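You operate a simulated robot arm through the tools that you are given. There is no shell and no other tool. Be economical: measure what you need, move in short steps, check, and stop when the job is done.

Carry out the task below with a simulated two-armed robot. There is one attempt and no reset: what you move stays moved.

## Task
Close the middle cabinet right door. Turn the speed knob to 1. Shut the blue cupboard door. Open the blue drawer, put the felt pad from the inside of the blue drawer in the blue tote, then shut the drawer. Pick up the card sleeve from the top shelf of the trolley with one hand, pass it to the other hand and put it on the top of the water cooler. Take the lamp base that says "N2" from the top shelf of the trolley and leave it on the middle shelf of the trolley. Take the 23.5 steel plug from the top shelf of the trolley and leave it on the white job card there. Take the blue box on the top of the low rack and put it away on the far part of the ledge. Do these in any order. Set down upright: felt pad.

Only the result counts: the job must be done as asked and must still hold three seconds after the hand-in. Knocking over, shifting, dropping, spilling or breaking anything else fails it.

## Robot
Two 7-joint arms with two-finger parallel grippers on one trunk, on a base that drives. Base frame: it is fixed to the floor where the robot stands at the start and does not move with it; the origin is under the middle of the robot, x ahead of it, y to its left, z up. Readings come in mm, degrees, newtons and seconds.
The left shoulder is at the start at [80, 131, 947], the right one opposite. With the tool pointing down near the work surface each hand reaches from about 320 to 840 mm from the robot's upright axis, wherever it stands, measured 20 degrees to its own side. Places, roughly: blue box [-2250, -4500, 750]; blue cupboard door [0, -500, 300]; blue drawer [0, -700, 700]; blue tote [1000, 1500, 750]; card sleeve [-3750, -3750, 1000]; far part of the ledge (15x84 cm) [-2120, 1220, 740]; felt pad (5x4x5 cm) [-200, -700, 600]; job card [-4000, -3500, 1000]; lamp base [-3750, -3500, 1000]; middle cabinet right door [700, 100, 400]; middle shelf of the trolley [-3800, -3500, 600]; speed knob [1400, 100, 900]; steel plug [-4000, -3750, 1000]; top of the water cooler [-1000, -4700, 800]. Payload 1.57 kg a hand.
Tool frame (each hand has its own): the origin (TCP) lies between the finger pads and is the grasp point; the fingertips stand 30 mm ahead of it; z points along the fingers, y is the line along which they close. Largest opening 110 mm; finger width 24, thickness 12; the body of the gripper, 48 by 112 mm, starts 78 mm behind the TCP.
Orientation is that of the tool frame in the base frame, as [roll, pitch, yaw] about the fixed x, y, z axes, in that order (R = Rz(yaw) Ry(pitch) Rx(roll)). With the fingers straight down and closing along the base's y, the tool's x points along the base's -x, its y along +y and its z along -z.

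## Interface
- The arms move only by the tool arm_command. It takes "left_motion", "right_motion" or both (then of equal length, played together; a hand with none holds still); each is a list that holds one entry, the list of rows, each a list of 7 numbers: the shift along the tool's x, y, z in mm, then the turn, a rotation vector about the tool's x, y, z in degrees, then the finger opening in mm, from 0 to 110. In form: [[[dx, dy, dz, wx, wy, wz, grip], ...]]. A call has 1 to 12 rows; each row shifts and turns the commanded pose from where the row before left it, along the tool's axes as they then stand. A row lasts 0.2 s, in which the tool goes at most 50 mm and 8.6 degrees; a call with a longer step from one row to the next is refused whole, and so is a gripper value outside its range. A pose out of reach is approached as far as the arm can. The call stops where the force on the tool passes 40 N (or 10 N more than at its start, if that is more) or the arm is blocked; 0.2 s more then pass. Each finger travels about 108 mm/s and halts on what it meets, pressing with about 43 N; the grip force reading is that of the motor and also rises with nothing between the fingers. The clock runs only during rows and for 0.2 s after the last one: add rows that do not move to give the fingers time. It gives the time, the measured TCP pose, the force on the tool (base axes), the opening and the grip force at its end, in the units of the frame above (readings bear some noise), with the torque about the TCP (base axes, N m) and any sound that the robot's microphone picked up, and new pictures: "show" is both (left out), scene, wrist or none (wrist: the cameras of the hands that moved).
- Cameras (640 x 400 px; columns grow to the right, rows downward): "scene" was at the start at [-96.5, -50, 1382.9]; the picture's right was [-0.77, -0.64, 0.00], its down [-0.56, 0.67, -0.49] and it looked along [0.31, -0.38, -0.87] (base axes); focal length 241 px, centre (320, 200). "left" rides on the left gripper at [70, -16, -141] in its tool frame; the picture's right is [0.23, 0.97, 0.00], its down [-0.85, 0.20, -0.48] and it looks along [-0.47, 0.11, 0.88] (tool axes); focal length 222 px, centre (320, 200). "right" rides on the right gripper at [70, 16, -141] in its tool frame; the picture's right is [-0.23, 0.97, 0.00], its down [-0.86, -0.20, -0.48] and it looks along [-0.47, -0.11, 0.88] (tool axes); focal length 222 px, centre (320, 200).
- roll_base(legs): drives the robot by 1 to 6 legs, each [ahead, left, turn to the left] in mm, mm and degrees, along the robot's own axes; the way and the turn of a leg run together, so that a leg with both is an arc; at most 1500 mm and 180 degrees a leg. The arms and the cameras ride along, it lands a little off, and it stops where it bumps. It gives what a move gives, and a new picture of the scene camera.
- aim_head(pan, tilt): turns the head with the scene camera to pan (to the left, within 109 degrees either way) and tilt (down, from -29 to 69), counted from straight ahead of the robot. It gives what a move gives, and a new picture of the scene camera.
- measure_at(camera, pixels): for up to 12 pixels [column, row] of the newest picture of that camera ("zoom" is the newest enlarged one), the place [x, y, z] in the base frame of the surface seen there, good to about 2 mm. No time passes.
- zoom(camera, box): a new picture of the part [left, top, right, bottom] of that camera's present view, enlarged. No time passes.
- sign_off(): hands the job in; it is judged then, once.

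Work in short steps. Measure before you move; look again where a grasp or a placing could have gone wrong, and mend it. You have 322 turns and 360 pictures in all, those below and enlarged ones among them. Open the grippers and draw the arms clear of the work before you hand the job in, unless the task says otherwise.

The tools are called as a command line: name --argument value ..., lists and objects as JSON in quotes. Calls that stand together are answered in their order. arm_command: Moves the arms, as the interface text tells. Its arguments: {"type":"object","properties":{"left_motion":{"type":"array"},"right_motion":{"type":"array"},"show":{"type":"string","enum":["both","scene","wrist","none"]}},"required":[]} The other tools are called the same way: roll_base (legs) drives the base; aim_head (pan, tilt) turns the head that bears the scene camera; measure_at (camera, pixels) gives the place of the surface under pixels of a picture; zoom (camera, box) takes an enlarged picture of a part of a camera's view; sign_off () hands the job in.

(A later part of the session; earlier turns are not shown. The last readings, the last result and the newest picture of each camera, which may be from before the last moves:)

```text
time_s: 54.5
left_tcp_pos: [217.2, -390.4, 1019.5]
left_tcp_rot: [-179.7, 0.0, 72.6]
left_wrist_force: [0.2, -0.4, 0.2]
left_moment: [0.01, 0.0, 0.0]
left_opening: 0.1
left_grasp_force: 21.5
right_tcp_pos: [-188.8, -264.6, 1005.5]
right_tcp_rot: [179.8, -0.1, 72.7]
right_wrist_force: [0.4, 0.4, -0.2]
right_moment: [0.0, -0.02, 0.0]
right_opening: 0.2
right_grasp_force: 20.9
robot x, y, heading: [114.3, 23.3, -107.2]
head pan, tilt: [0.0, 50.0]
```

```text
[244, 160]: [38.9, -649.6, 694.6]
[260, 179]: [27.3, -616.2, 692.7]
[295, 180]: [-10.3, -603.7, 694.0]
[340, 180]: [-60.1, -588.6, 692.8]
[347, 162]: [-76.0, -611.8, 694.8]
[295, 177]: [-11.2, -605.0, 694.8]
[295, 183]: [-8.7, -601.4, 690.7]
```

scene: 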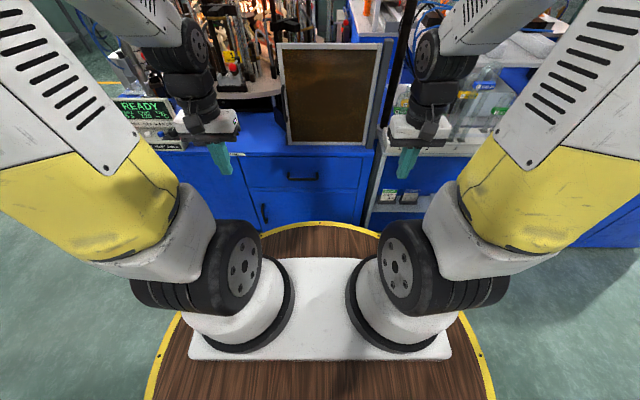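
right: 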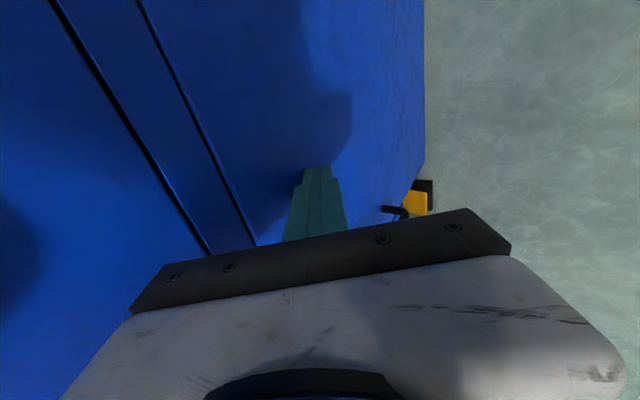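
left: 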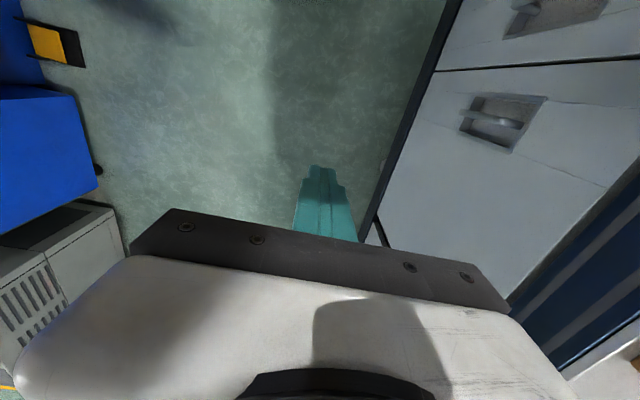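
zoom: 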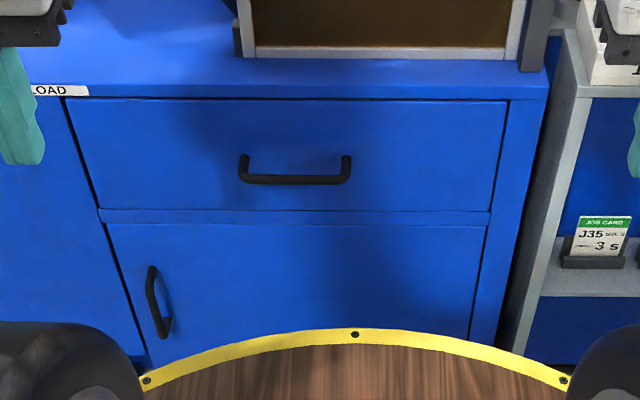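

Handle bar centre is at base (-19,-602,690). I rotate the left hand 90° about its axis (11 rows) so that the fingers close across the bar, watching the wrist view.

arm_command --left_motion '[[[0, 0, 0, 0, 0, 8.25, 0], [0, 0, 0, 0, 0, 8.25, 20], [0, 0, 0, 0, 0, 8.25, 40], [0, 0, 0, 0, 0, 8.25, 60], [0, 0, 0, 0, 0, 8.25, 60], [0, 0, 0, 0, 0, 8.25, 60], [0, 0, 0, 0, 0, 8.25, 60], [0, 0, 0, 0, 0, 8.25, 60], [0, 0, 0, 0, 0, 8.25, 60], [0, 0, 0, 0, 0, 8.25, 60], [0, 0, 0, 0, 0, 8.25, 60]]]'

```text
time_s: 56.9
left_tcp_pos: [218.4, -390.7, 1019.6]
left_tcp_rot: [180.0, 0.3, -18.2]
left_wrist_force: [0.2, -0.8, 1.7]
left_moment: [-0.01, 0.02, -0.01]
left_opening: 60.1
left_grasp_force: 0.1
right_tcp_pos: [-188.9, -264.5, 1005.3]
right_tcp_rot: [179.9, -0.2, 72.7]
right_wrist_force: [0.2, 0.4, 0.8]
right_moment: [-0.01, -0.02, -0.04]
right_opening: 0.0
right_grasp_force: 21.8
robot x, y, heading: [110.8, 25.8, -107.2]
head pan, tilt: [0.0, 50.0]
```

scene: 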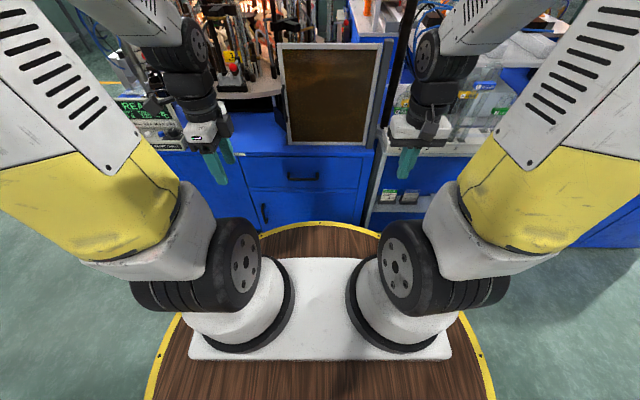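
left: 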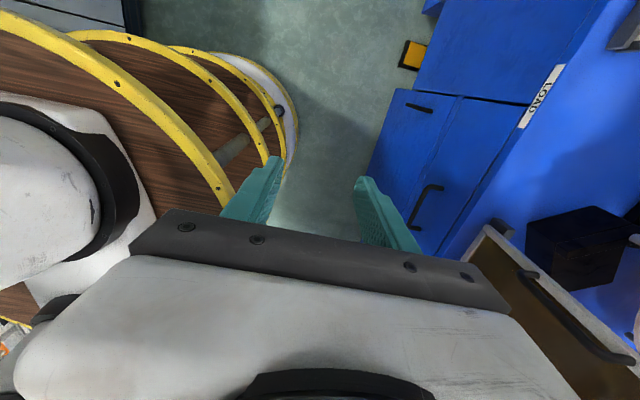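

Orientation works. I tilt the fingers 32° toward the bench, narrow the opening to 28, and go to a point 120 mm short of the handle along the finger axis.

arm_command --left_motion '[[[0, 0, 0, -8, 0, 0, 28], [0, 0, 0, -8, 0, 0, 28], [0, 0, 0, -8, 0, 0, 28], [0, 0, 0, -8, 0, 0, 28], [-18.9, 7.1, 38.2, 0, 0, 0, 28], [-18.9, 7.1, 38.2, 0, 0, 0, 28], [-18.9, 7.1, 38.2, 0, 0, 0, 28], [-18.9, 7.1, 38.2, 0, 0, 0, 28], [-18.9, 7.1, 38.2, 0, 0, 0, 28], [-18.9, 7.1, 38.2, 0, 0, 0, 28], [-18.9, 7.1, 38.2, 0, 0, 0, 28], [-18.9, 7.1, 38.2, 0, 0, 0, 28]]]'

```text
time_s: 59.5
left_tcp_pos: [25.9, -591.2, 846.6]
left_tcp_rot: [148.0, 0.4, -18.2]
left_wrist_force: [1.2, 0.1, -0.4]
left_moment: [0.0, 0.02, 0.04]
left_opening: 28.1
left_grasp_force: 0.1
left hand out of reach, approached as far as the arm can: row 2, 3, 4, 6, 7
right_tcp_pos: [-187.8, -265.1, 1004.1]
right_tcp_rot: [179.8, -0.1, 72.7]
right_wrist_force: [0.1, 0.2, 0.4]
right_moment: [-0.03, 0.04, -0.01]
right_opening: 0.3
right_grasp_force: 21.5
robot x, y, heading: [115.7, 25.4, -107.4]
head pan, tilt: [0.0, 50.0]
```

scene: 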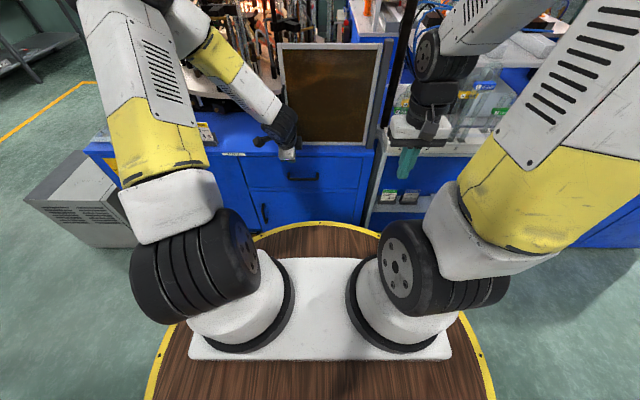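
left: 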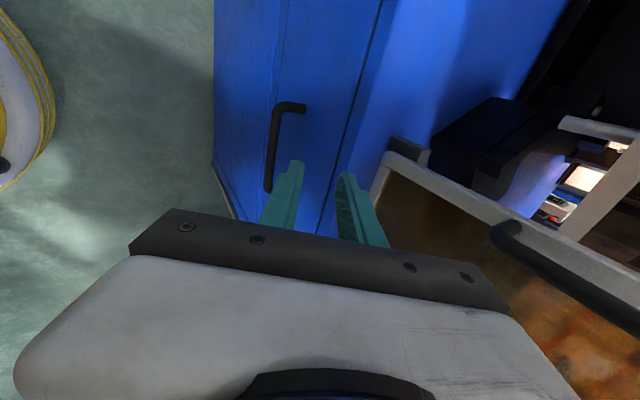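

The hand sits at room (208,-554,847), short of the planned point as some rows were beyond reach. I correct to the pre-grasp point.

arm_command --left_motion '[[[-5, -25, -5, 0, 0, 0, 28], [-10, -20, 5, 0, 0, 0, 28], [-10, -19, 25, 0, 0, 0, 28], [-5, 0, 0, 0, 0, 0, 28]]]'

```text
time_s: 60.5
left_tcp_pos: [10.3, -543.1, 792.0]
left_tcp_rot: [148.0, 0.2, -18.1]
left_wrist_force: [0.2, -1.0, 0.1]
left_moment: [0.03, 0.04, -0.03]
left_opening: 28.2
left_grasp_force: 0.1
right_tcp_pos: [-188.9, -264.9, 1003.9]
right_tcp_rot: [179.8, -0.1, 72.7]
right_wrist_force: [-1.3, 0.4, 0.2]
right_moment: [-0.01, 0.0, 0.02]
right_opening: 0.2
right_grasp_force: 21.3
robot x, y, heading: [110.9, 24.5, -107.1]
head pan, tilt: [0.0, 50.0]
```

scene: 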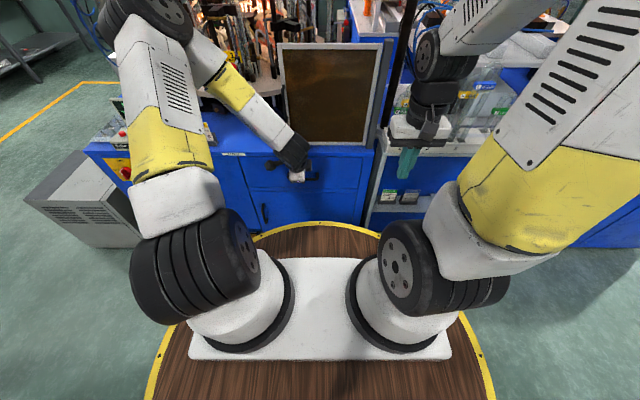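
left: 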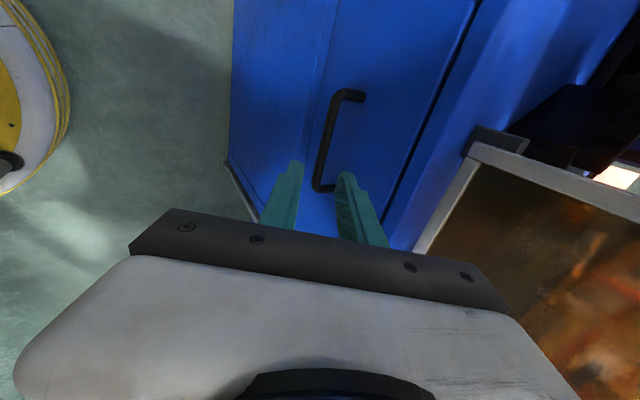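

Aligned: the point 120 mm ahead projects to (319,147), right at the bar. I measure the bar there.

measure_at --camera "left" --pixels '[[322, 147], [326, 147], [330, 130], [318, 165], [300, 147], [335, 147]]'

```text
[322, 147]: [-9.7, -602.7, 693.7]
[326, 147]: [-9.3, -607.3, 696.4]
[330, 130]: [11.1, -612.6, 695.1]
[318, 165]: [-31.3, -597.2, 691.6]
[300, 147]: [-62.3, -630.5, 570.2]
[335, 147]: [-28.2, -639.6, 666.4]
```

Bar centre about room b=-579, z=690, i.e. 121 mm ahead. Advance 115 mm and close on it.

arm_command --left_motion '[[[0, 0, 30, 0, 0, 0, 28], [0, 0, 30, 0, 0, 0, 28], [0, 0, 30, 0, 0, 0, 28], [0, 0, 15, 0, 0, 0, 28], [0, 0, 10, 0, 0, 0, 28], [0, 0, 0, 0, 0, 0, 10], [0, 0, 0, 0, 0, 0, 5], [0, 0, 0, 0, 0, 0, 5]]]' --show "wrist"

```text
time_s: 62.3
left_tcp_pos: [-8.6, -601.6, 692.0]
left_tcp_rot: [148.0, 0.4, -18.1]
left_wrist_force: [-1.2, -1.3, 9.4]
left_moment: [0.07, 0.3, 0.63]
left_opening: 12.0
left_grasp_force: 29.2
right_tcp_pos: [-189.2, -265.3, 1004.1]
right_tcp_rot: [179.9, -0.1, 72.7]
right_wrist_force: [-0.3, 0.0, 0.0]
right_moment: [-0.03, 0.01, 0.02]
right_opening: 0.0
right_grasp_force: 21.1
robot x, y, heading: [114.3, 23.5, -107.1]
head pan, tilt: [0.0, 50.0]
```

left: 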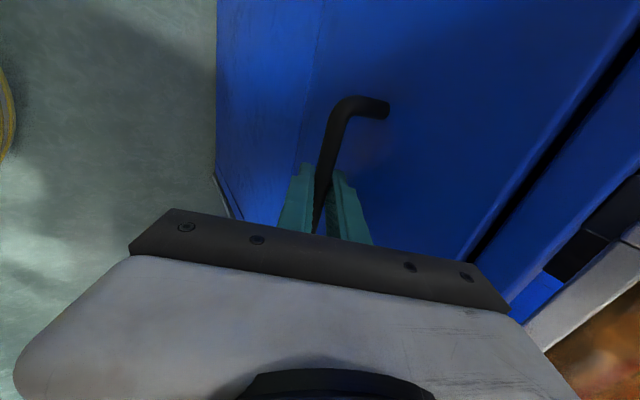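

Bar gripped (opening 12). Pull the drawer out about 220 mm along +v.

arm_command --left_motion '[[[0, -17, -10.6, 0, 0, 0, 0], [0, -17, -10.6, 0, 0, 0, 0], [0, -17, -10.6, 0, 0, 0, 0], [0, -17, -10.6, 0, 0, 0, 0], [0, -17, -10.6, 0, 0, 0, 0], [0, -17, -10.6, 0, 0, 0, 0], [0, -17, -10.6, 0, 0, 0, 0], [0, -17, -10.6, 0, 0, 0, 0], [0, -17, -10.6, 0, 0, 0, 0], [0, -17, -10.6, 0, 0, 0, 0], [0, -17, -10.6, 0, 0, 0, 0]]]' --show "scene"

```text
time_s: 64.9
left_tcp_pos: [47.1, -443.4, 701.5]
left_tcp_rot: [142.8, 0.1, -15.7]
left_wrist_force: [-11.1, 4.2, -24.4]
left_moment: [-0.01, -0.71, -0.35]
left_opening: 12.1
left_grasp_force: 29.5
right_tcp_pos: [-188.5, -266.2, 1003.9]
right_tcp_rot: [179.9, -0.3, 72.6]
right_wrist_force: [0.0, -0.6, -0.3]
right_moment: [0.07, 0.0, -0.02]
right_opening: 0.0
right_grasp_force: 20.8
robot x, y, heading: [113.6, 23.6, -107.5]
head pan, tilt: [0.0, 50.0]
stopped in row 11 (left hand): the arm was blocked; the commanded pose is now the measured one
```

scene: 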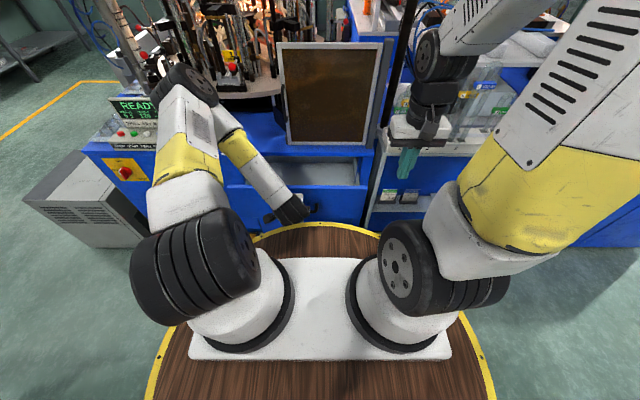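

The pull was blocked after ~165 mm. I zoom into the drawer and arm to see why and whether the pad is visible.

zoom --camera "scene" --box '[60, 40, 400, 250]'

zoom --camera "scene" --box '[220, 140, 400, 240]'

```text
1.88 times, centred on (230, 145) of scene
```

zoom: 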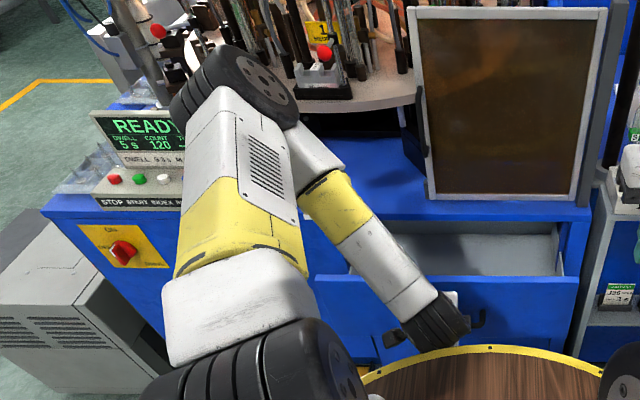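

```text
3.56 times, centred on (310, 190) of scene
```

zoom: 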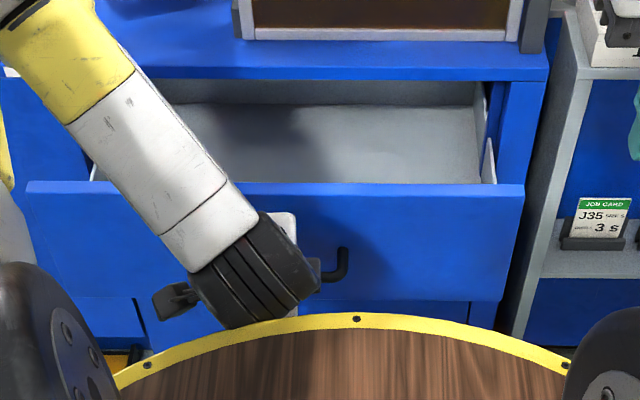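

The wrist likely met the robot's disc; 165 mm opening may suffice. I bring the right hand above the drawer's west part to look for the pad.

arm_command --right_motion '[[[-20, 20, 5, 0, 0, 0, 30], [-20, 20, 5, 0, 0, 0, 60], [-20, 20, 5, 0, 0, 0, 80], [-20, 20, 5, 0, 0, 0, 80], [-20, 20, 5, 0, 0, 0, 80]]]'

```text
time_s: 66.1
left_tcp_pos: [47.7, -443.5, 701.4]
left_tcp_rot: [142.6, 0.1, -15.7]
left_wrist_force: [-4.5, 1.6, -19.9]
left_moment: [0.21, 0.04, -0.92]
left_opening: 12.1
left_grasp_force: 29.6
right_tcp_pos: [-123.8, -391.9, 981.2]
right_tcp_rot: [179.8, -0.2, 72.6]
right_wrist_force: [-1.2, 0.1, 0.6]
right_moment: [0.0, 0.01, 0.0]
right_opening: 80.0
right_grasp_force: 0.0
robot x, y, heading: [112.1, 28.3, -107.1]
head pan, tilt: [0.0, 50.0]
```

scene: 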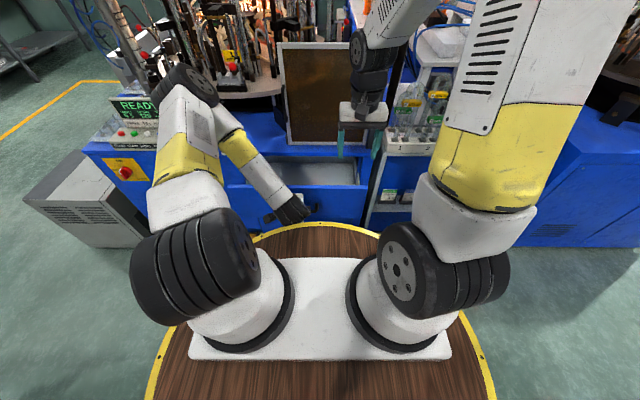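
right: 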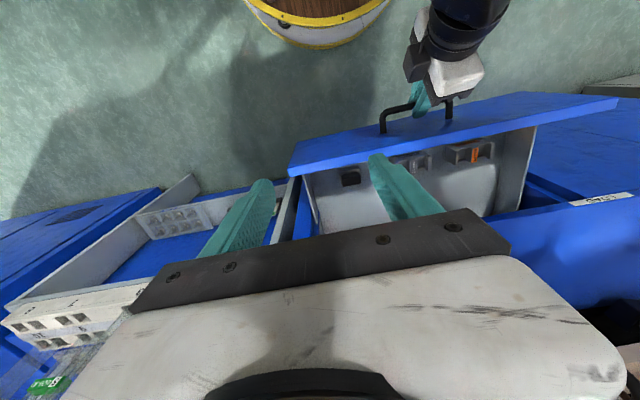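

I see items behind the drawer front: dark block at (350,177), others at (415,160), (470,152). Zoom in.

zoom --camera "right" --box '[280, 90, 560, 230]'

measure_at --camera "right" --pixels '[[350, 178], [343, 172], [360, 172], [415, 160], [470, 152], [440, 200], [300, 165], [330, 155], [540, 130]]'

```text
2.29 times, centred on (420, 160) of right
```

zoom: 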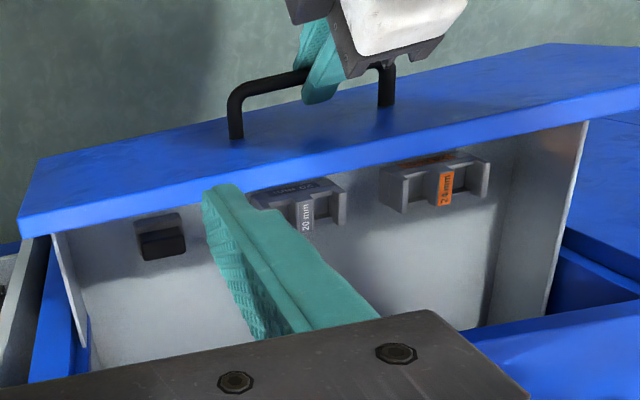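

```text
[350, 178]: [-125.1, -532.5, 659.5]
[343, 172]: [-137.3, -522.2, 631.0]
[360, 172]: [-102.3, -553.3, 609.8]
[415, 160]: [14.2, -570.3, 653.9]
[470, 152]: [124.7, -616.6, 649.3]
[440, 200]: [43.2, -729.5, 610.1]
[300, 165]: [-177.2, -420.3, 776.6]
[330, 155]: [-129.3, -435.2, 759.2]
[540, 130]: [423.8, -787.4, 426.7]
```

The dark block at (350,178) is the felt pad (top z 660, floor 610), at room (43,-540). Move over it at z≈800.

arm_command --right_motion '[[[-32, 10, 0, 0, 0, 0, 80], [-32, 10, 0, 0, 0, 0, 80], [-32, 10, 0, 0, 0, 0, 80], [-32, 10, 0, 0, 0, 0, 80], [0, 0, 45, 0, 0, 0, 80], [0, 0, 45, 0, 0, 0, 80], [0, 0, 45, 0, 0, 0, 80], [0, 0, 45, 0, 0, 0, 80]]]' --show "wrist"

```text
time_s: 67.9
left_tcp_pos: [48.3, -445.7, 701.8]
left_tcp_rot: [142.4, 0.0, -15.6]
left_wrist_force: [4.2, -1.2, -10.6]
left_moment: [0.1, -0.22, -0.73]
left_opening: 12.0
left_grasp_force: 29.4
right_tcp_pos: [-123.3, -525.0, 798.3]
right_tcp_rot: [179.8, -0.3, 72.5]
right_wrist_force: [-0.1, 0.3, 0.0]
right_moment: [0.03, -0.01, 0.01]
right_opening: 80.0
right_grasp_force: 0.1
robot x, y, heading: [110.8, 25.6, -107.1]
head pan, tilt: [0.0, 50.0]
```

right: 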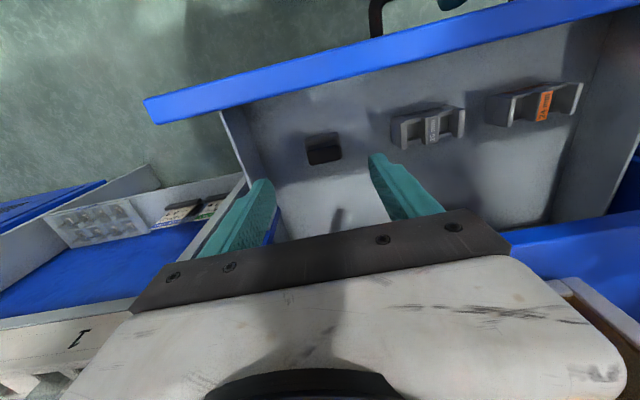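

zoom --camera "right" --box '[270, 110, 390, 185]'

measure_at --camera "right" --pixels '[[307, 137], [337, 133], [310, 151], [340, 149], [324, 142], [312, 162], [340, 158]]'

```text
5.33 times, centred on (330, 148) of right
```

zoom: 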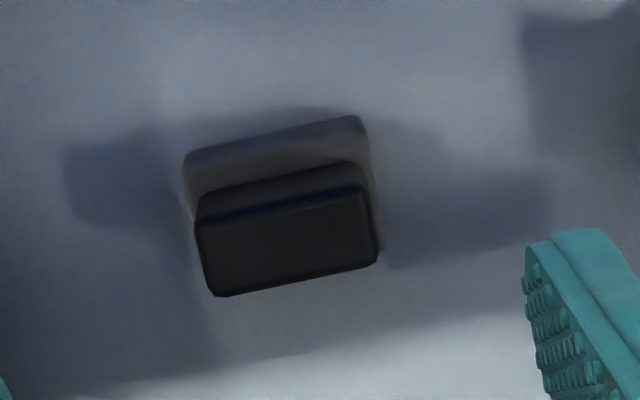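

```text
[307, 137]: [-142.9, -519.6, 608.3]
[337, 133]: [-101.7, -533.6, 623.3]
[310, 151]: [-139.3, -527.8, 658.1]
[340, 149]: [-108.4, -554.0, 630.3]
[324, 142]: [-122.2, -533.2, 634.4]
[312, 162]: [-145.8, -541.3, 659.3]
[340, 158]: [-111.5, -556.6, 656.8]
```

The pad spans a≈25–69, b≈-530…-568. I shift 12 mm deeper, descend to TCP z≈646 and close on it.

arm_command --right_motion '[[[-12, 1.5, 0, 0, 0, 0, 80], [0, 0, 38, 0, 0, 0, 80], [0, 0, 38, 0, 0, 0, 80], [0, 0, 38, 0, 0, 0, 80], [0, 0, 38, 0, 0, 0, 80], [0, 0, 0, 0, 0, 0, 80], [0, 0, 0, 0, 0, 0, 50], [0, 0, 0, 0, 0, 0, 30], [0, 0, 0, 0, 0, 0, 30], [0, 0, 0, 0, 0, 0, 30]]]' --show "wrist"

```text
time_s: 70.1
left_tcp_pos: [47.0, -445.6, 701.5]
left_tcp_rot: [142.5, 0.1, -15.6]
left_wrist_force: [12.5, -4.2, -6.0]
left_moment: [-0.11, -0.59, -0.42]
left_opening: 12.1
left_grasp_force: 29.1
right_tcp_pos: [-125.4, -535.8, 646.7]
right_tcp_rot: [179.8, -0.4, 72.6]
right_wrist_force: [0.4, -0.1, -1.1]
right_moment: [-0.01, -0.02, 0.0]
right_opening: 49.1
right_grasp_force: 43.1
robot x, y, heading: [107.8, 25.8, -107.0]
head pan, tilt: [0.0, 50.0]
```

right: 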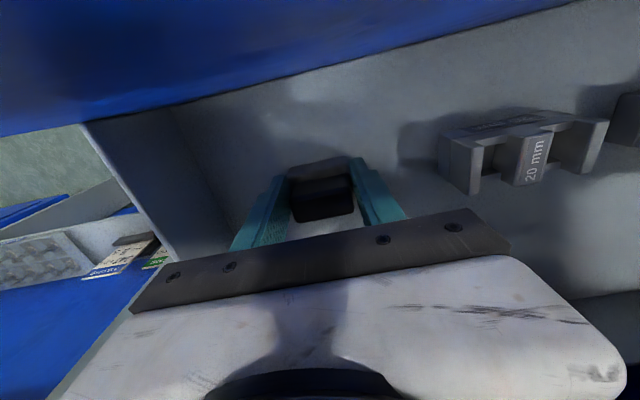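

Pad gripped at 49 mm. Lift it straight up and look.

arm_command --right_motion '[[[0, 0, -35, 0, 0, 0, 30], [0, 0, -45, 0, 0, 0, 30], [0, 0, -45, 0, 0, 0, 30], [0, 0, -45, 0, 0, 0, 30], [0, 0, -45, 0, 0, 0, 30], [0, 0, -45, 0, 0, 0, 30], [0, 0, -45, 0, 0, 0, 30], [0, 0, -35, 0, 0, 0, 30]]]'

```text
time_s: 71.9
left_tcp_pos: [47.1, -444.9, 701.7]
left_tcp_rot: [142.5, 0.1, -15.6]
left_wrist_force: [15.5, -4.6, -7.9]
left_moment: [-0.14, -0.7, -0.37]
left_opening: 12.2
left_grasp_force: 29.7
right_tcp_pos: [-126.9, -537.0, 986.4]
right_tcp_rot: [179.7, -0.4, 72.6]
right_wrist_force: [0.8, -0.3, -0.2]
right_moment: [-0.03, 0.0, -0.03]
right_opening: 30.1
right_grasp_force: 0.0
robot x, y, heading: [114.5, 23.7, -107.2]
head pan, tilt: [0.0, 50.0]
```

scene: 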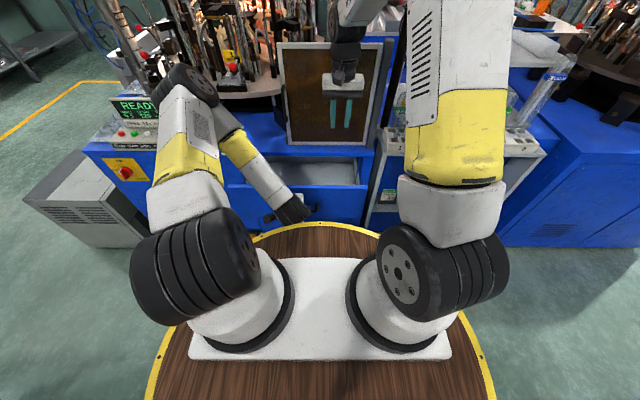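
right: 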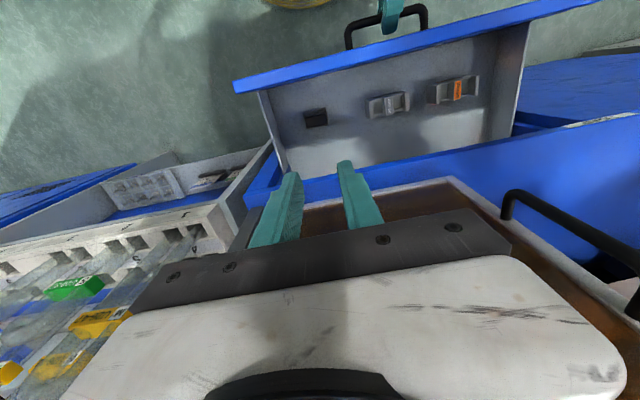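

The pad slipped; it's still in the drawer at (316,117). I look closer at it.

zoom --camera "right" --box '[280, 95, 360, 145]'

measure_at --camera "zoom" --pixels '[[205, 120], [355, 90], [220, 185], [380, 160], [290, 165], [280, 115], [300, 205], [200, 150], [370, 120], [230, 240], [385, 215]]'

```text
8.00 times, centred on (320, 120) of right
```

zoom: 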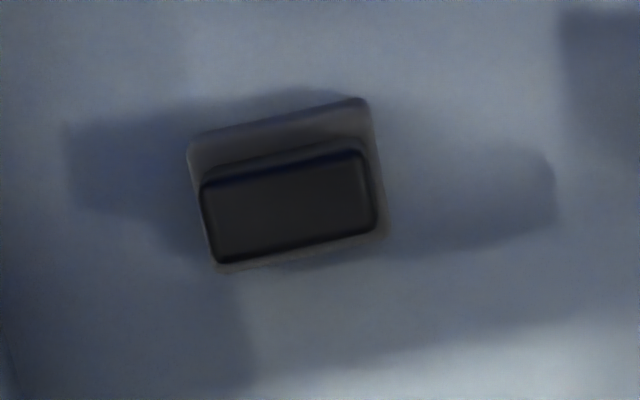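

```text
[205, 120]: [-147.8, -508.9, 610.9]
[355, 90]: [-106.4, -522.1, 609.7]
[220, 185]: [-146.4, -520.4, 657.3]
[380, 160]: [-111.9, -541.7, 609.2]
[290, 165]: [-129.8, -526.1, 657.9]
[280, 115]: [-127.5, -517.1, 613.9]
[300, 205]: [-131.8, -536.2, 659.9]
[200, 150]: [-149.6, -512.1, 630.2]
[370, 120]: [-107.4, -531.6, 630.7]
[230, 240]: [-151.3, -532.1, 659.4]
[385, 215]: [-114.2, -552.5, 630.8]
```

The pad is slightly tapered and now centred near room (41,-544). I retry deeper, with slower lift and full grip.

arm_command --right_motion '[[[6, -5, 40, 0, 0, 0, 80], [0, 0, 45, 0, 0, 0, 80], [0, 0, 45, 0, 0, 0, 80], [0, 0, 45, 0, 0, 0, 80], [0, 0, 45, 0, 0, 0, 80], [0, 0, 45, 0, 0, 0, 80], [0, 0, 45, 0, 0, 0, 80], [0, 0, 30, 0, 0, 0, 80], [0, 0, 4, 0, 0, 0, 80]]]' --show "none"

arm_command --right_motion '[[[0, 0, 0, 0, 0, 0, 40], [0, 0, 0, 0, 0, 0, 0], [0, 0, 0, 0, 0, 0, 0], [0, 0, 0, 0, 0, 0, 0], [0, 0, -3, 0, 0, 0, 0], [0, 0, -6, 0, 0, 0, 0], [0, 0, -8, 0, 0, 0, 0], [0, 0, -10, 0, 0, 0, 0]]]' --show "wrist"

```text
time_s: 73.9
left_tcp_pos: [47.2, -445.3, 702.3]
left_tcp_rot: [142.4, 0.0, -15.6]
left_wrist_force: [14.6, -5.6, -6.5]
left_moment: [-0.16, -0.65, -0.38]
left_opening: 12.2
left_grasp_force: 29.3
right_tcp_pos: [-126.6, -531.1, 642.2]
right_tcp_rot: [179.8, -0.5, 72.6]
right_wrist_force: [-0.3, 0.4, -0.1]
right_moment: [0.03, -0.02, -0.02]
right_opening: 80.0
right_grasp_force: 0.0
robot x, y, heading: [115.5, 25.4, -107.6]
head pan, tilt: [0.0, 50.0]
```

```text
time_s: 75.7
left_tcp_pos: [46.6, -446.2, 702.4]
left_tcp_rot: [142.5, 0.1, -15.6]
left_wrist_force: [14.3, -4.3, -6.9]
left_moment: [-0.14, -0.62, -0.43]
left_opening: 12.2
left_grasp_force: 29.6
right_tcp_pos: [-126.4, -529.1, 668.8]
right_tcp_rot: [179.8, -0.2, 72.6]
right_wrist_force: [-0.4, -0.6, -0.5]
right_moment: [-0.01, -0.01, 0.0]
right_opening: 48.9
right_grasp_force: 43.3
robot x, y, heading: [113.9, 24.2, -107.3]
head pan, tilt: [0.0, 50.0]
```

right: 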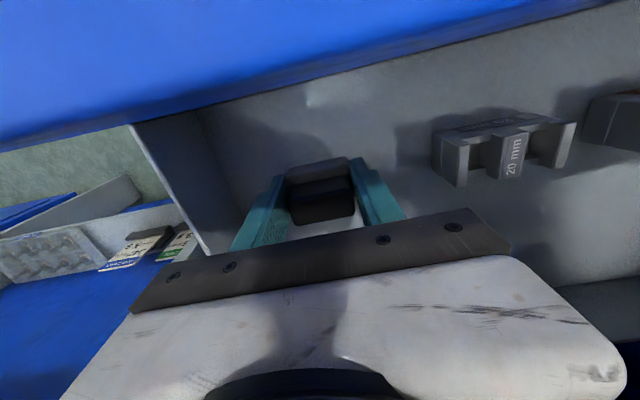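

It's holding (opening 48.9 with the hand raised 27 mm). Continue lifting gently.

arm_command --right_motion '[[[0, 0, -12, 0, 0, 0, 0], [0, 0, -15, 0, 0, 0, 0], [0, 0, -18, 0, 0, 0, 0], [0, 0, -20, 0, 0, 0, 0], [0, 0, -20, 0, 0, 0, 0], [0, 0, -20, 0, 0, 0, 0], [0, 0, -20, 0, 0, 0, 0], [0, 0, -20, 0, 0, 0, 0], [0, 0, -20, 0, 0, 0, 0], [0, 0, -20, 0, 0, 0, 0], [0, 0, -20, 0, 0, 0, 0], [0, 0, -20, 0, 0, 0, 0]]]' --show "wrist"

```text
time_s: 78.3
left_tcp_pos: [46.2, -445.9, 703.0]
left_tcp_rot: [142.5, 0.1, -15.6]
left_wrist_force: [13.5, -3.0, -6.8]
left_moment: [-0.12, -0.6, -0.41]
left_opening: 12.4
left_grasp_force: 29.1
right_tcp_pos: [-129.1, -528.7, 896.3]
right_tcp_rot: [179.8, -0.3, 72.6]
right_wrist_force: [0.5, 0.5, -0.5]
right_moment: [-0.02, 0.0, 0.0]
right_opening: 48.8
right_grasp_force: 42.5
robot x, y, heading: [112.5, 24.2, -107.3]
head pan, tilt: [0.0, 50.0]
```

right: 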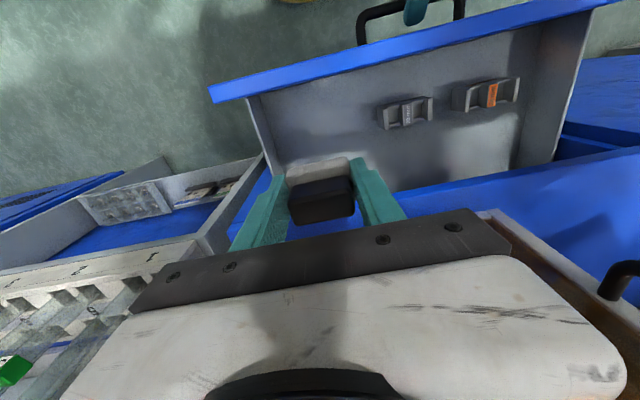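

Pad is secure. I push the drawer shut with the left hand while the right hand draws back gently with the pad.

arm_command --left_motion '[[[-0.6, 11.1, 8.5, 0, 0, 0, 0], [-0.6, 11.1, 8.5, 0, 0, 0, 0], [-0.6, 11.1, 8.5, 0, 0, 0, 0], [-0.6, 11.1, 8.5, 0, 0, 0, 0], [-0.6, 11.1, 8.5, 0, 0, 0, 0], [-0.6, 11.1, 8.5, 0, 0, 0, 0], [-0.6, 11.1, 8.5, 0, 0, 0, 0], [-0.6, 11.1, 8.5, 0, 0, 0, 0], [-0.6, 11.1, 8.5, 0, 0, 0, 0], [-0.6, 11.1, 8.5, 0, 0, 0, 0], [-0.6, 11.1, 8.5, 0, 0, 0, 0]]]' --right_motion '[[[10, -5, -10, 0, 0, 0, 0], [15, -10, -10, 0, 0, 0, 0], [20, -12, -12, 0, 0, 0, 0], [20, -12, -12, 0, 0, 0, 0], [20, -12, -12, 0, 0, 0, 0], [20, -12, -12, 0, 0, 0, 0], [20, -12, -12, 0, 0, 0, 0], [20, -12, -12, 0, 0, 0, 0], [20, -12, -12, 0, 0, 0, 0], [15, -10, -10, 0, 0, 0, 0], [10, -5, -5, 0, 0, 0, 0]]]'

```text
time_s: 80.7
left_tcp_pos: [-1.1, -583.5, 702.6]
left_tcp_rot: [142.9, 0.2, -16.1]
left_wrist_force: [12.9, -3.8, -14.0]
left_moment: [-0.08, -0.66, -0.37]
left_opening: 11.8
left_grasp_force: 28.9
right_tcp_pos: [-181.6, -314.3, 1015.6]
right_tcp_rot: [179.8, -0.1, 72.6]
right_wrist_force: [0.3, -0.3, -0.4]
right_moment: [0.0, 0.0, -0.03]
right_opening: 48.9
right_grasp_force: 43.0
robot x, y, heading: [111.0, 23.3, -107.1]
head pan, tilt: [0.0, 50.0]
```

scene: 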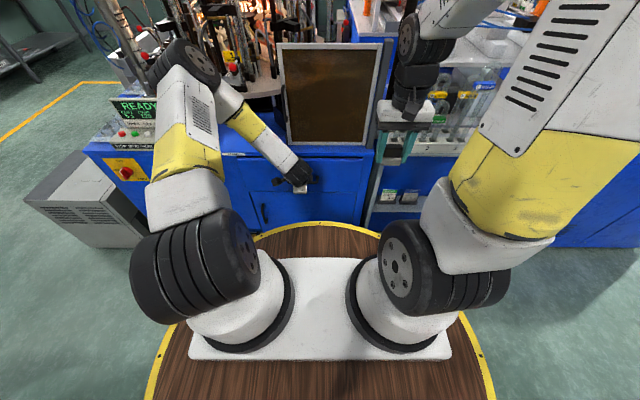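
right: 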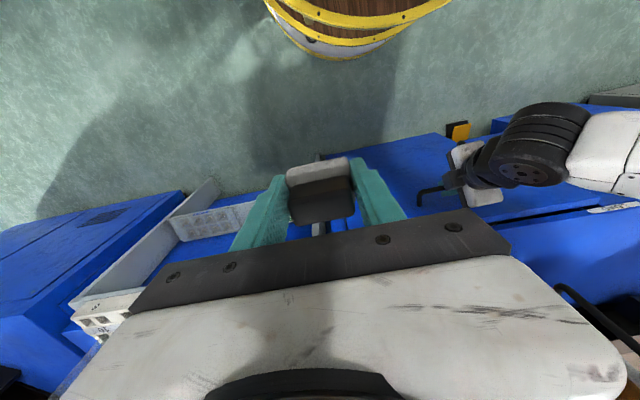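
left: 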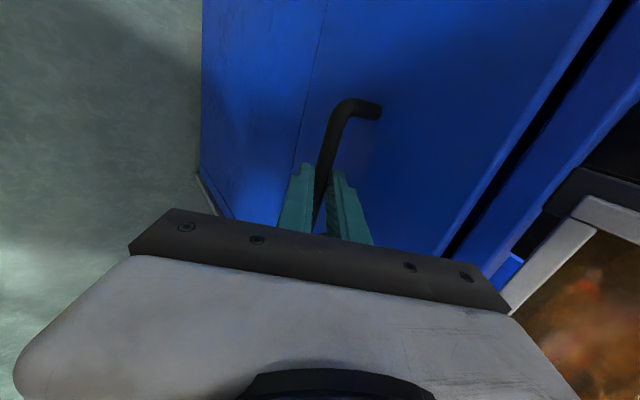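

About 20 mm remains. Push in small steps until it seats.

arm_command --left_motion '[[[-0.4, 6.3, 4.9, 0, 0, 0, 0], [-0.4, 6.3, 4.9, 0, 0, 0, 0], [-0.2, 4, 3, 0, 0, 0, 0], [-0.2, 4, 3, 0, 0, 0, 0], [-0.2, 4, 3, 0, 0, 0, 0], [-0.2, 4, 3, 0, 0, 0, 0]]]' --show "wrist"

```text
time_s: 81.9
left_tcp_pos: [-10.1, -602.2, 699.4]
left_tcp_rot: [143.6, 0.4, -16.4]
left_wrist_force: [6.4, 7.2, 11.1]
left_moment: [-0.19, -0.53, -0.55]
left_opening: 11.9
left_grasp_force: 29.3
right_tcp_pos: [-181.4, -312.6, 1014.3]
right_tcp_rot: [179.8, 0.0, 72.7]
right_wrist_force: [-1.0, 0.0, -0.6]
right_moment: [0.0, -0.02, -0.03]
right_opening: 49.1
right_grasp_force: 43.1
robot x, y, heading: [114.2, 22.8, -107.3]
head pan, tilt: [0.0, 50.0]
stopped in row 5 (left hand): the force on the tool passed its limit at 56 N (the readings are from after the stop); the commanded pose is now the measured one
```

left: 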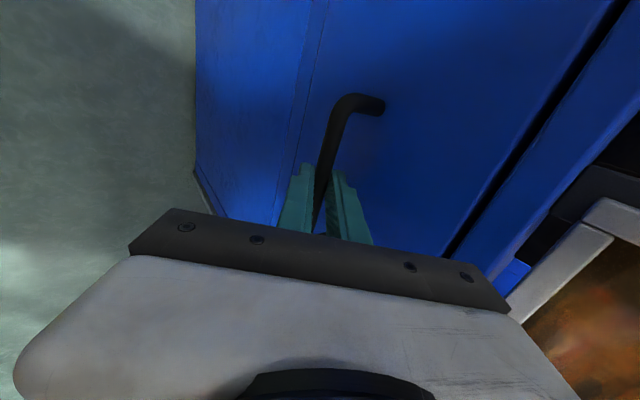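

Drawer is seated. Open the fingers and retreat along the finger axis.

arm_command --left_motion '[[[0, 0, 0, 0, 0, 0, 26], [0, 0, 0, 0, 0, 0, 26], [0, 0, -12, 0, 0, 0, 26], [0, 0, -25, 0, 0, 0, 26], [0, 0, -40, 0, 0, 0, 26], [0, 0, -45, 0, 0, 0, 26]]]' --show "both"

```text
time_s: 83.3
left_tcp_pos: [9.4, -535.1, 798.6]
left_tcp_rot: [143.7, 0.4, -16.3]
left_wrist_force: [0.1, -0.4, -0.5]
left_moment: [0.02, -0.01, 0.01]
left_opening: 26.0
left_grasp_force: 0.0
right_tcp_pos: [-181.2, -314.1, 1014.4]
right_tcp_rot: [179.8, -0.2, 72.6]
right_wrist_force: [0.1, -0.8, -0.6]
right_moment: [0.04, 0.03, -0.02]
right_opening: 48.8
right_grasp_force: 43.3
robot x, y, heading: [113.6, 26.0, -107.0]
head pan, tilt: [0.0, 50.0]
```

scene: 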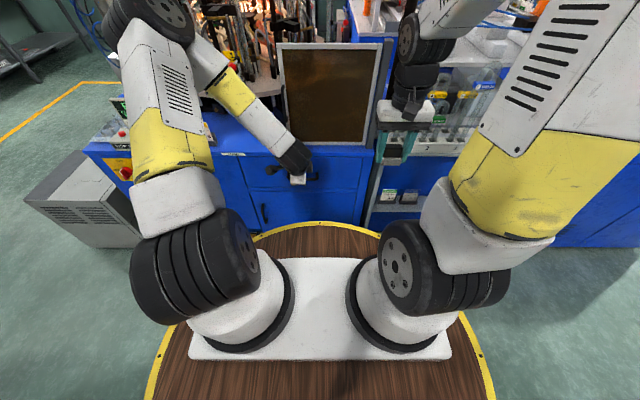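
left: 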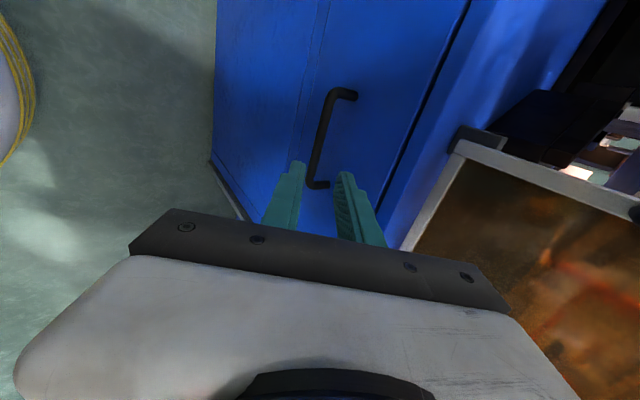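

Return the left hand up to its folded place and untilt.

arm_command --left_motion '[[[19, -4.2, -37.4, 0, 0, 0, 26], [19, -4.2, -37.4, 0, 0, 0, 0], [19, -4.2, -37.4, 0, 0, 0, 0], [19, -4.2, -37.4, 0, 0, 0, 0], [19, -4.2, -37.4, 0, 0, 0, 0], [19, -4.2, -37.4, 0, 0, 0, 0], [19, -4.2, -37.4, 0, 0, 0, 0], [19, -4.2, -37.4, 0, 0, 0, 0], [0, 0, 0, 8.5, 0, 0, 0], [0, 0, 0, 8.5, 0, 0, 0], [0, 0, 0, 8.5, 0, 0, 0], [0, 0, 0, 8.5, 0, 0, 0]]]' --show "scene"

```text
time_s: 85.9
left_tcp_pos: [180.8, -489.7, 1035.0]
left_tcp_rot: [177.8, 0.3, -16.5]
left_wrist_force: [-0.9, 0.2, 0.2]
left_moment: [0.0, 0.0, 0.01]
left_opening: 0.0
left_grasp_force: 21.1
left hand out of reach, approached as far as the arm can: row 3, 4, 5, 6, 7, 8
right_tcp_pos: [-181.9, -312.5, 1014.5]
right_tcp_rot: [179.8, -0.1, 72.6]
right_wrist_force: [0.2, 0.3, -1.0]
right_moment: [-0.07, 0.0, 0.02]
right_opening: 48.8
right_grasp_force: 42.3
robot x, y, heading: [111.1, 25.8, -107.3]
head pan, tilt: [0.0, 50.0]
```

scene: 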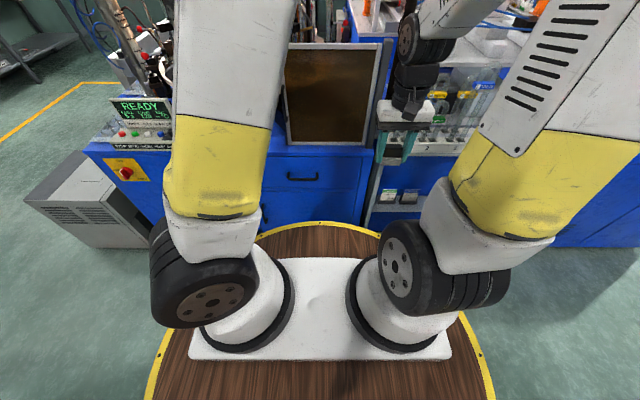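

Drawer and door look shut. Pull the left hand back further and turn it back 90°.

arm_command --left_motion '[[[0, -37, 0, 0.5, 0, 0, 0], [0, -37, 0, 0.5, 0, 0, 0], [0, -37, 0, 0.5, 0, 0, 0], [0, 0, 0, 0, 0, -8.5, 0], [0, 0, 0, 0, 0, -8.5, 0], [0, 0, 0, 0, 0, -8.5, 0], [0, 0, 0, 0, 0, -8.5, 0], [0, 0, 0, 0, 0, -8.5, 0], [0, 0, 0, 0, 0, -8.5, 0], [0, 0, 0, 0, 0, -8.5, 0], [0, 0, 0, 0, 0, -8.5, 0], [0, 0, 0, 0, 0, -8.5, 0]]]' --show "none"

```text
time_s: 88.5
left_tcp_pos: [213.9, -384.4, 1034.1]
left_tcp_rot: [-179.7, 0.9, 60.3]
left_wrist_force: [0.3, 0.2, 0.1]
left_moment: [0.02, -0.01, 0.0]
left_opening: 0.0
left_grasp_force: 21.5
right_tcp_pos: [-181.4, -313.2, 1015.0]
right_tcp_rot: [179.8, -0.2, 72.6]
right_wrist_force: [-0.1, 0.7, -0.5]
right_moment: [0.01, 0.0, 0.01]
right_opening: 48.9
right_grasp_force: 43.0
robot x, y, heading: [109.3, 28.1, -107.3]
head pan, tilt: [0.0, 50.0]
```

Turn left 90° to face along the corridor, finishing the left-hand rotation first.

arm_command --left_motion '[[[0, 0, 0, 0, 0, -6, 0], [0, 0, 0, 0, 0, -6, 0]]]' --show "none"

roll_base --legs '[[0, 0, 89.2]]'

aim_head --pan 0 --tilt 30

```text
time_s: 89.1
left_tcp_pos: [213.2, -384.8, 1032.1]
left_tcp_rot: [-179.6, 0.9, 72.3]
left_wrist_force: [-0.2, 0.1, -0.2]
left_moment: [0.04, -0.01, 0.02]
left_opening: 0.3
left_grasp_force: 21.4
right_tcp_pos: [-182.5, -314.5, 1014.1]
right_tcp_rot: [179.8, -0.2, 72.6]
right_wrist_force: [0.5, 0.3, 0.3]
right_moment: [0.0, 0.02, 0.02]
right_opening: 48.7
right_grasp_force: 42.9
robot x, y, heading: [112.0, 23.4, -107.3]
head pan, tilt: [0.0, 50.0]
```

```text
time_s: 93.3
left_tcp_pos: [521.4, 131.7, 1033.7]
left_tcp_rot: [-179.7, 0.8, 163.0]
left_wrist_force: [1.0, 0.5, 0.7]
left_moment: [-0.01, 0.03, -0.01]
left_opening: 0.0
left_grasp_force: 21.4
right_tcp_pos: [453.4, -263.6, 1015.1]
right_tcp_rot: [179.8, -0.1, 163.3]
right_wrist_force: [0.0, 0.2, -0.4]
right_moment: [0.03, 0.04, 0.01]
right_opening: 48.8
right_grasp_force: 43.4
robot x, y, heading: [112.0, 25.8, -16.4]
head pan, tilt: [0.0, 50.0]
```

scene: 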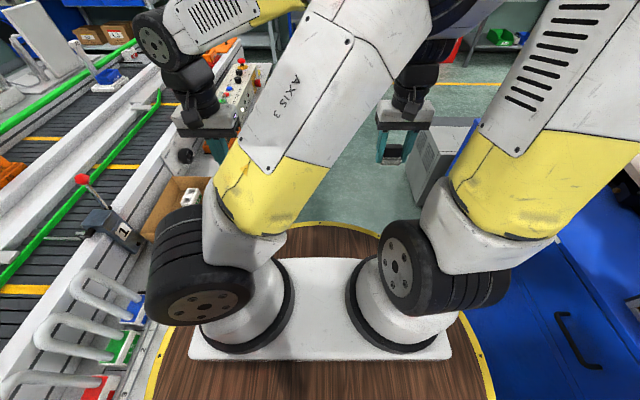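

```text
time_s: 94.2
left_tcp_pos: [519.8, 132.7, 1032.7]
left_tcp_rot: [-179.6, 0.8, 162.9]
left_wrist_force: [0.6, 0.7, 0.0]
left_moment: [0.03, 0.02, 0.0]
left_opening: 0.2
left_grasp_force: 21.0
right_tcp_pos: [454.7, -263.3, 1014.8]
right_tcp_rot: [179.9, -0.1, 163.3]
right_wrist_force: [0.7, -0.3, -1.3]
right_moment: [0.03, -0.04, -0.02]
right_opening: 48.9
right_grasp_force: 42.8
robot x, y, heading: [112.1, 23.7, -16.3]
head pan, tilt: [0.0, 30.0]
```

scene: 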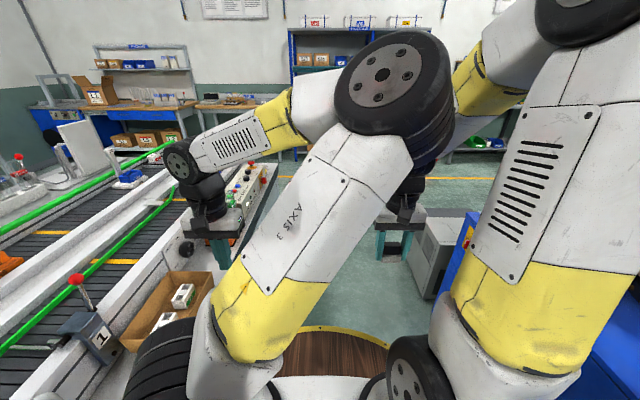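

I measure the grey floor unit and the control box area to plan the drive.

measure_at --camera "scene" --pixels '[[411, 262], [400, 235], [427, 290], [250, 210], [232, 215], [258, 175], [262, 245], [480, 200], [330, 260]]'

zoom --camera "scene" --box '[150, 140, 310, 260]'

```text
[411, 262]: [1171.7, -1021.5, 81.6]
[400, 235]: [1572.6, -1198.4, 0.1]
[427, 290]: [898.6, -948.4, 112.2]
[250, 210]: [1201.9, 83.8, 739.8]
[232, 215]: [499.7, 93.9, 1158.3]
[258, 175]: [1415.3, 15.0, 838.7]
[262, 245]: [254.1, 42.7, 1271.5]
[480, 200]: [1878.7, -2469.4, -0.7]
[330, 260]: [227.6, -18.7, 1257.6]
```

```text
3.33 times, centred on (230, 200) of scene
```

zoom: 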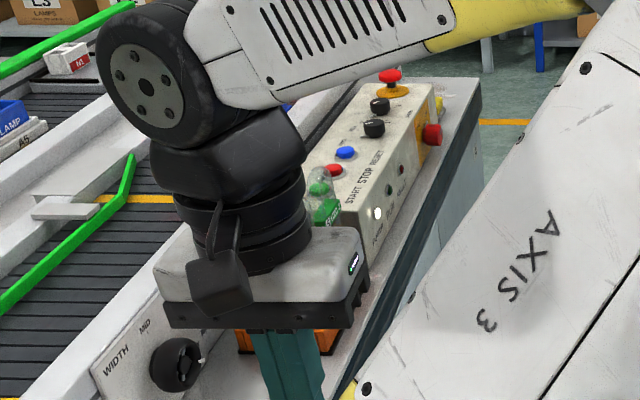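

Corridor is clear. Drive forward 750 mm toward the control box.

roll_base --legs '[[0, 0, -1.8], [750, -20, 0]]'

aim_head --pan 35 --tilt 45

```text
time_s: 98.6
left_tcp_pos: [1230.9, -136.4, 1032.4]
left_tcp_rot: [-179.6, 0.8, 161.1]
left_wrist_force: [0.0, -0.1, 0.6]
left_moment: [-0.01, 0.01, 0.0]
left_opening: 0.1
left_grasp_force: 21.4
right_tcp_pos: [1153.7, -529.8, 1015.6]
right_tcp_rot: [179.9, -0.1, 161.6]
right_wrist_force: [0.2, -0.1, -0.5]
right_moment: [-0.01, -0.02, -0.04]
right_opening: 49.0
right_grasp_force: 43.3
robot x, y, heading: [818.2, -229.1, -18.4]
head pan, tilt: [0.0, 30.0]
```

scene: 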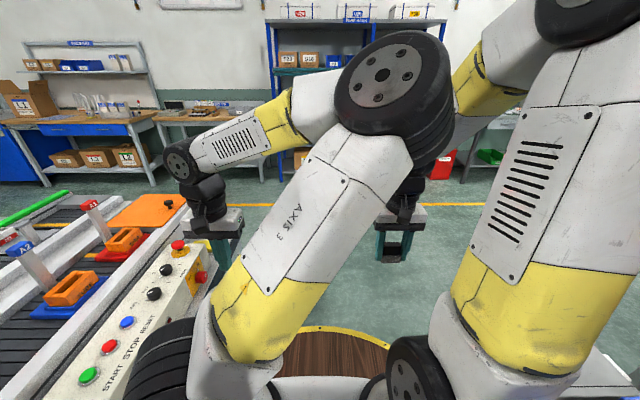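

```text
time_s: 99.6
left_tcp_pos: [1230.3, -136.6, 1032.3]
left_tcp_rot: [-179.6, 0.8, 161.1]
left_wrist_force: [1.1, -0.2, -0.5]
left_moment: [-0.02, 0.04, 0.01]
left_opening: 0.0
left_grasp_force: 21.8
right_tcp_pos: [1153.2, -530.7, 1016.1]
right_tcp_rot: [179.8, -0.1, 161.6]
right_wrist_force: [0.2, -1.3, -0.6]
right_moment: [0.0, 0.01, -0.01]
right_opening: 49.0
right_grasp_force: 43.0
robot x, y, heading: [823.1, -228.7, -18.4]
head pan, tilt: [35.0, 45.0]
```

scene: 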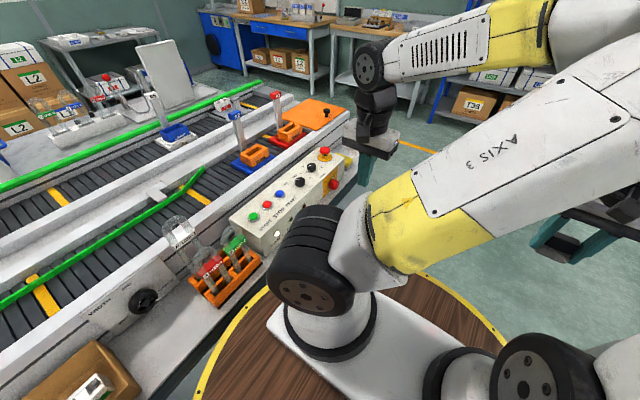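

zoom --camera "scene" --box '[220, 130, 370, 250]'

measure_at --camera "scene" --pixels '[[299, 182], [311, 167], [325, 152], [300, 192], [142, 300], [340, 165]]'

```text
3.33 times, centred on (295, 190) of scene
```

zoom: 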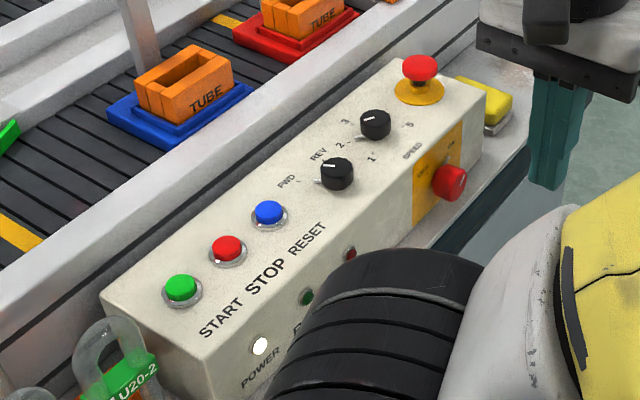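

```text
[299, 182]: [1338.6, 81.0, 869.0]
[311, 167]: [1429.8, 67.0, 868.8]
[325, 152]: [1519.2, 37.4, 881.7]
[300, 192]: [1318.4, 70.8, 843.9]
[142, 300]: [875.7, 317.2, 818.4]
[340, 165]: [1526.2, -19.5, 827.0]
```

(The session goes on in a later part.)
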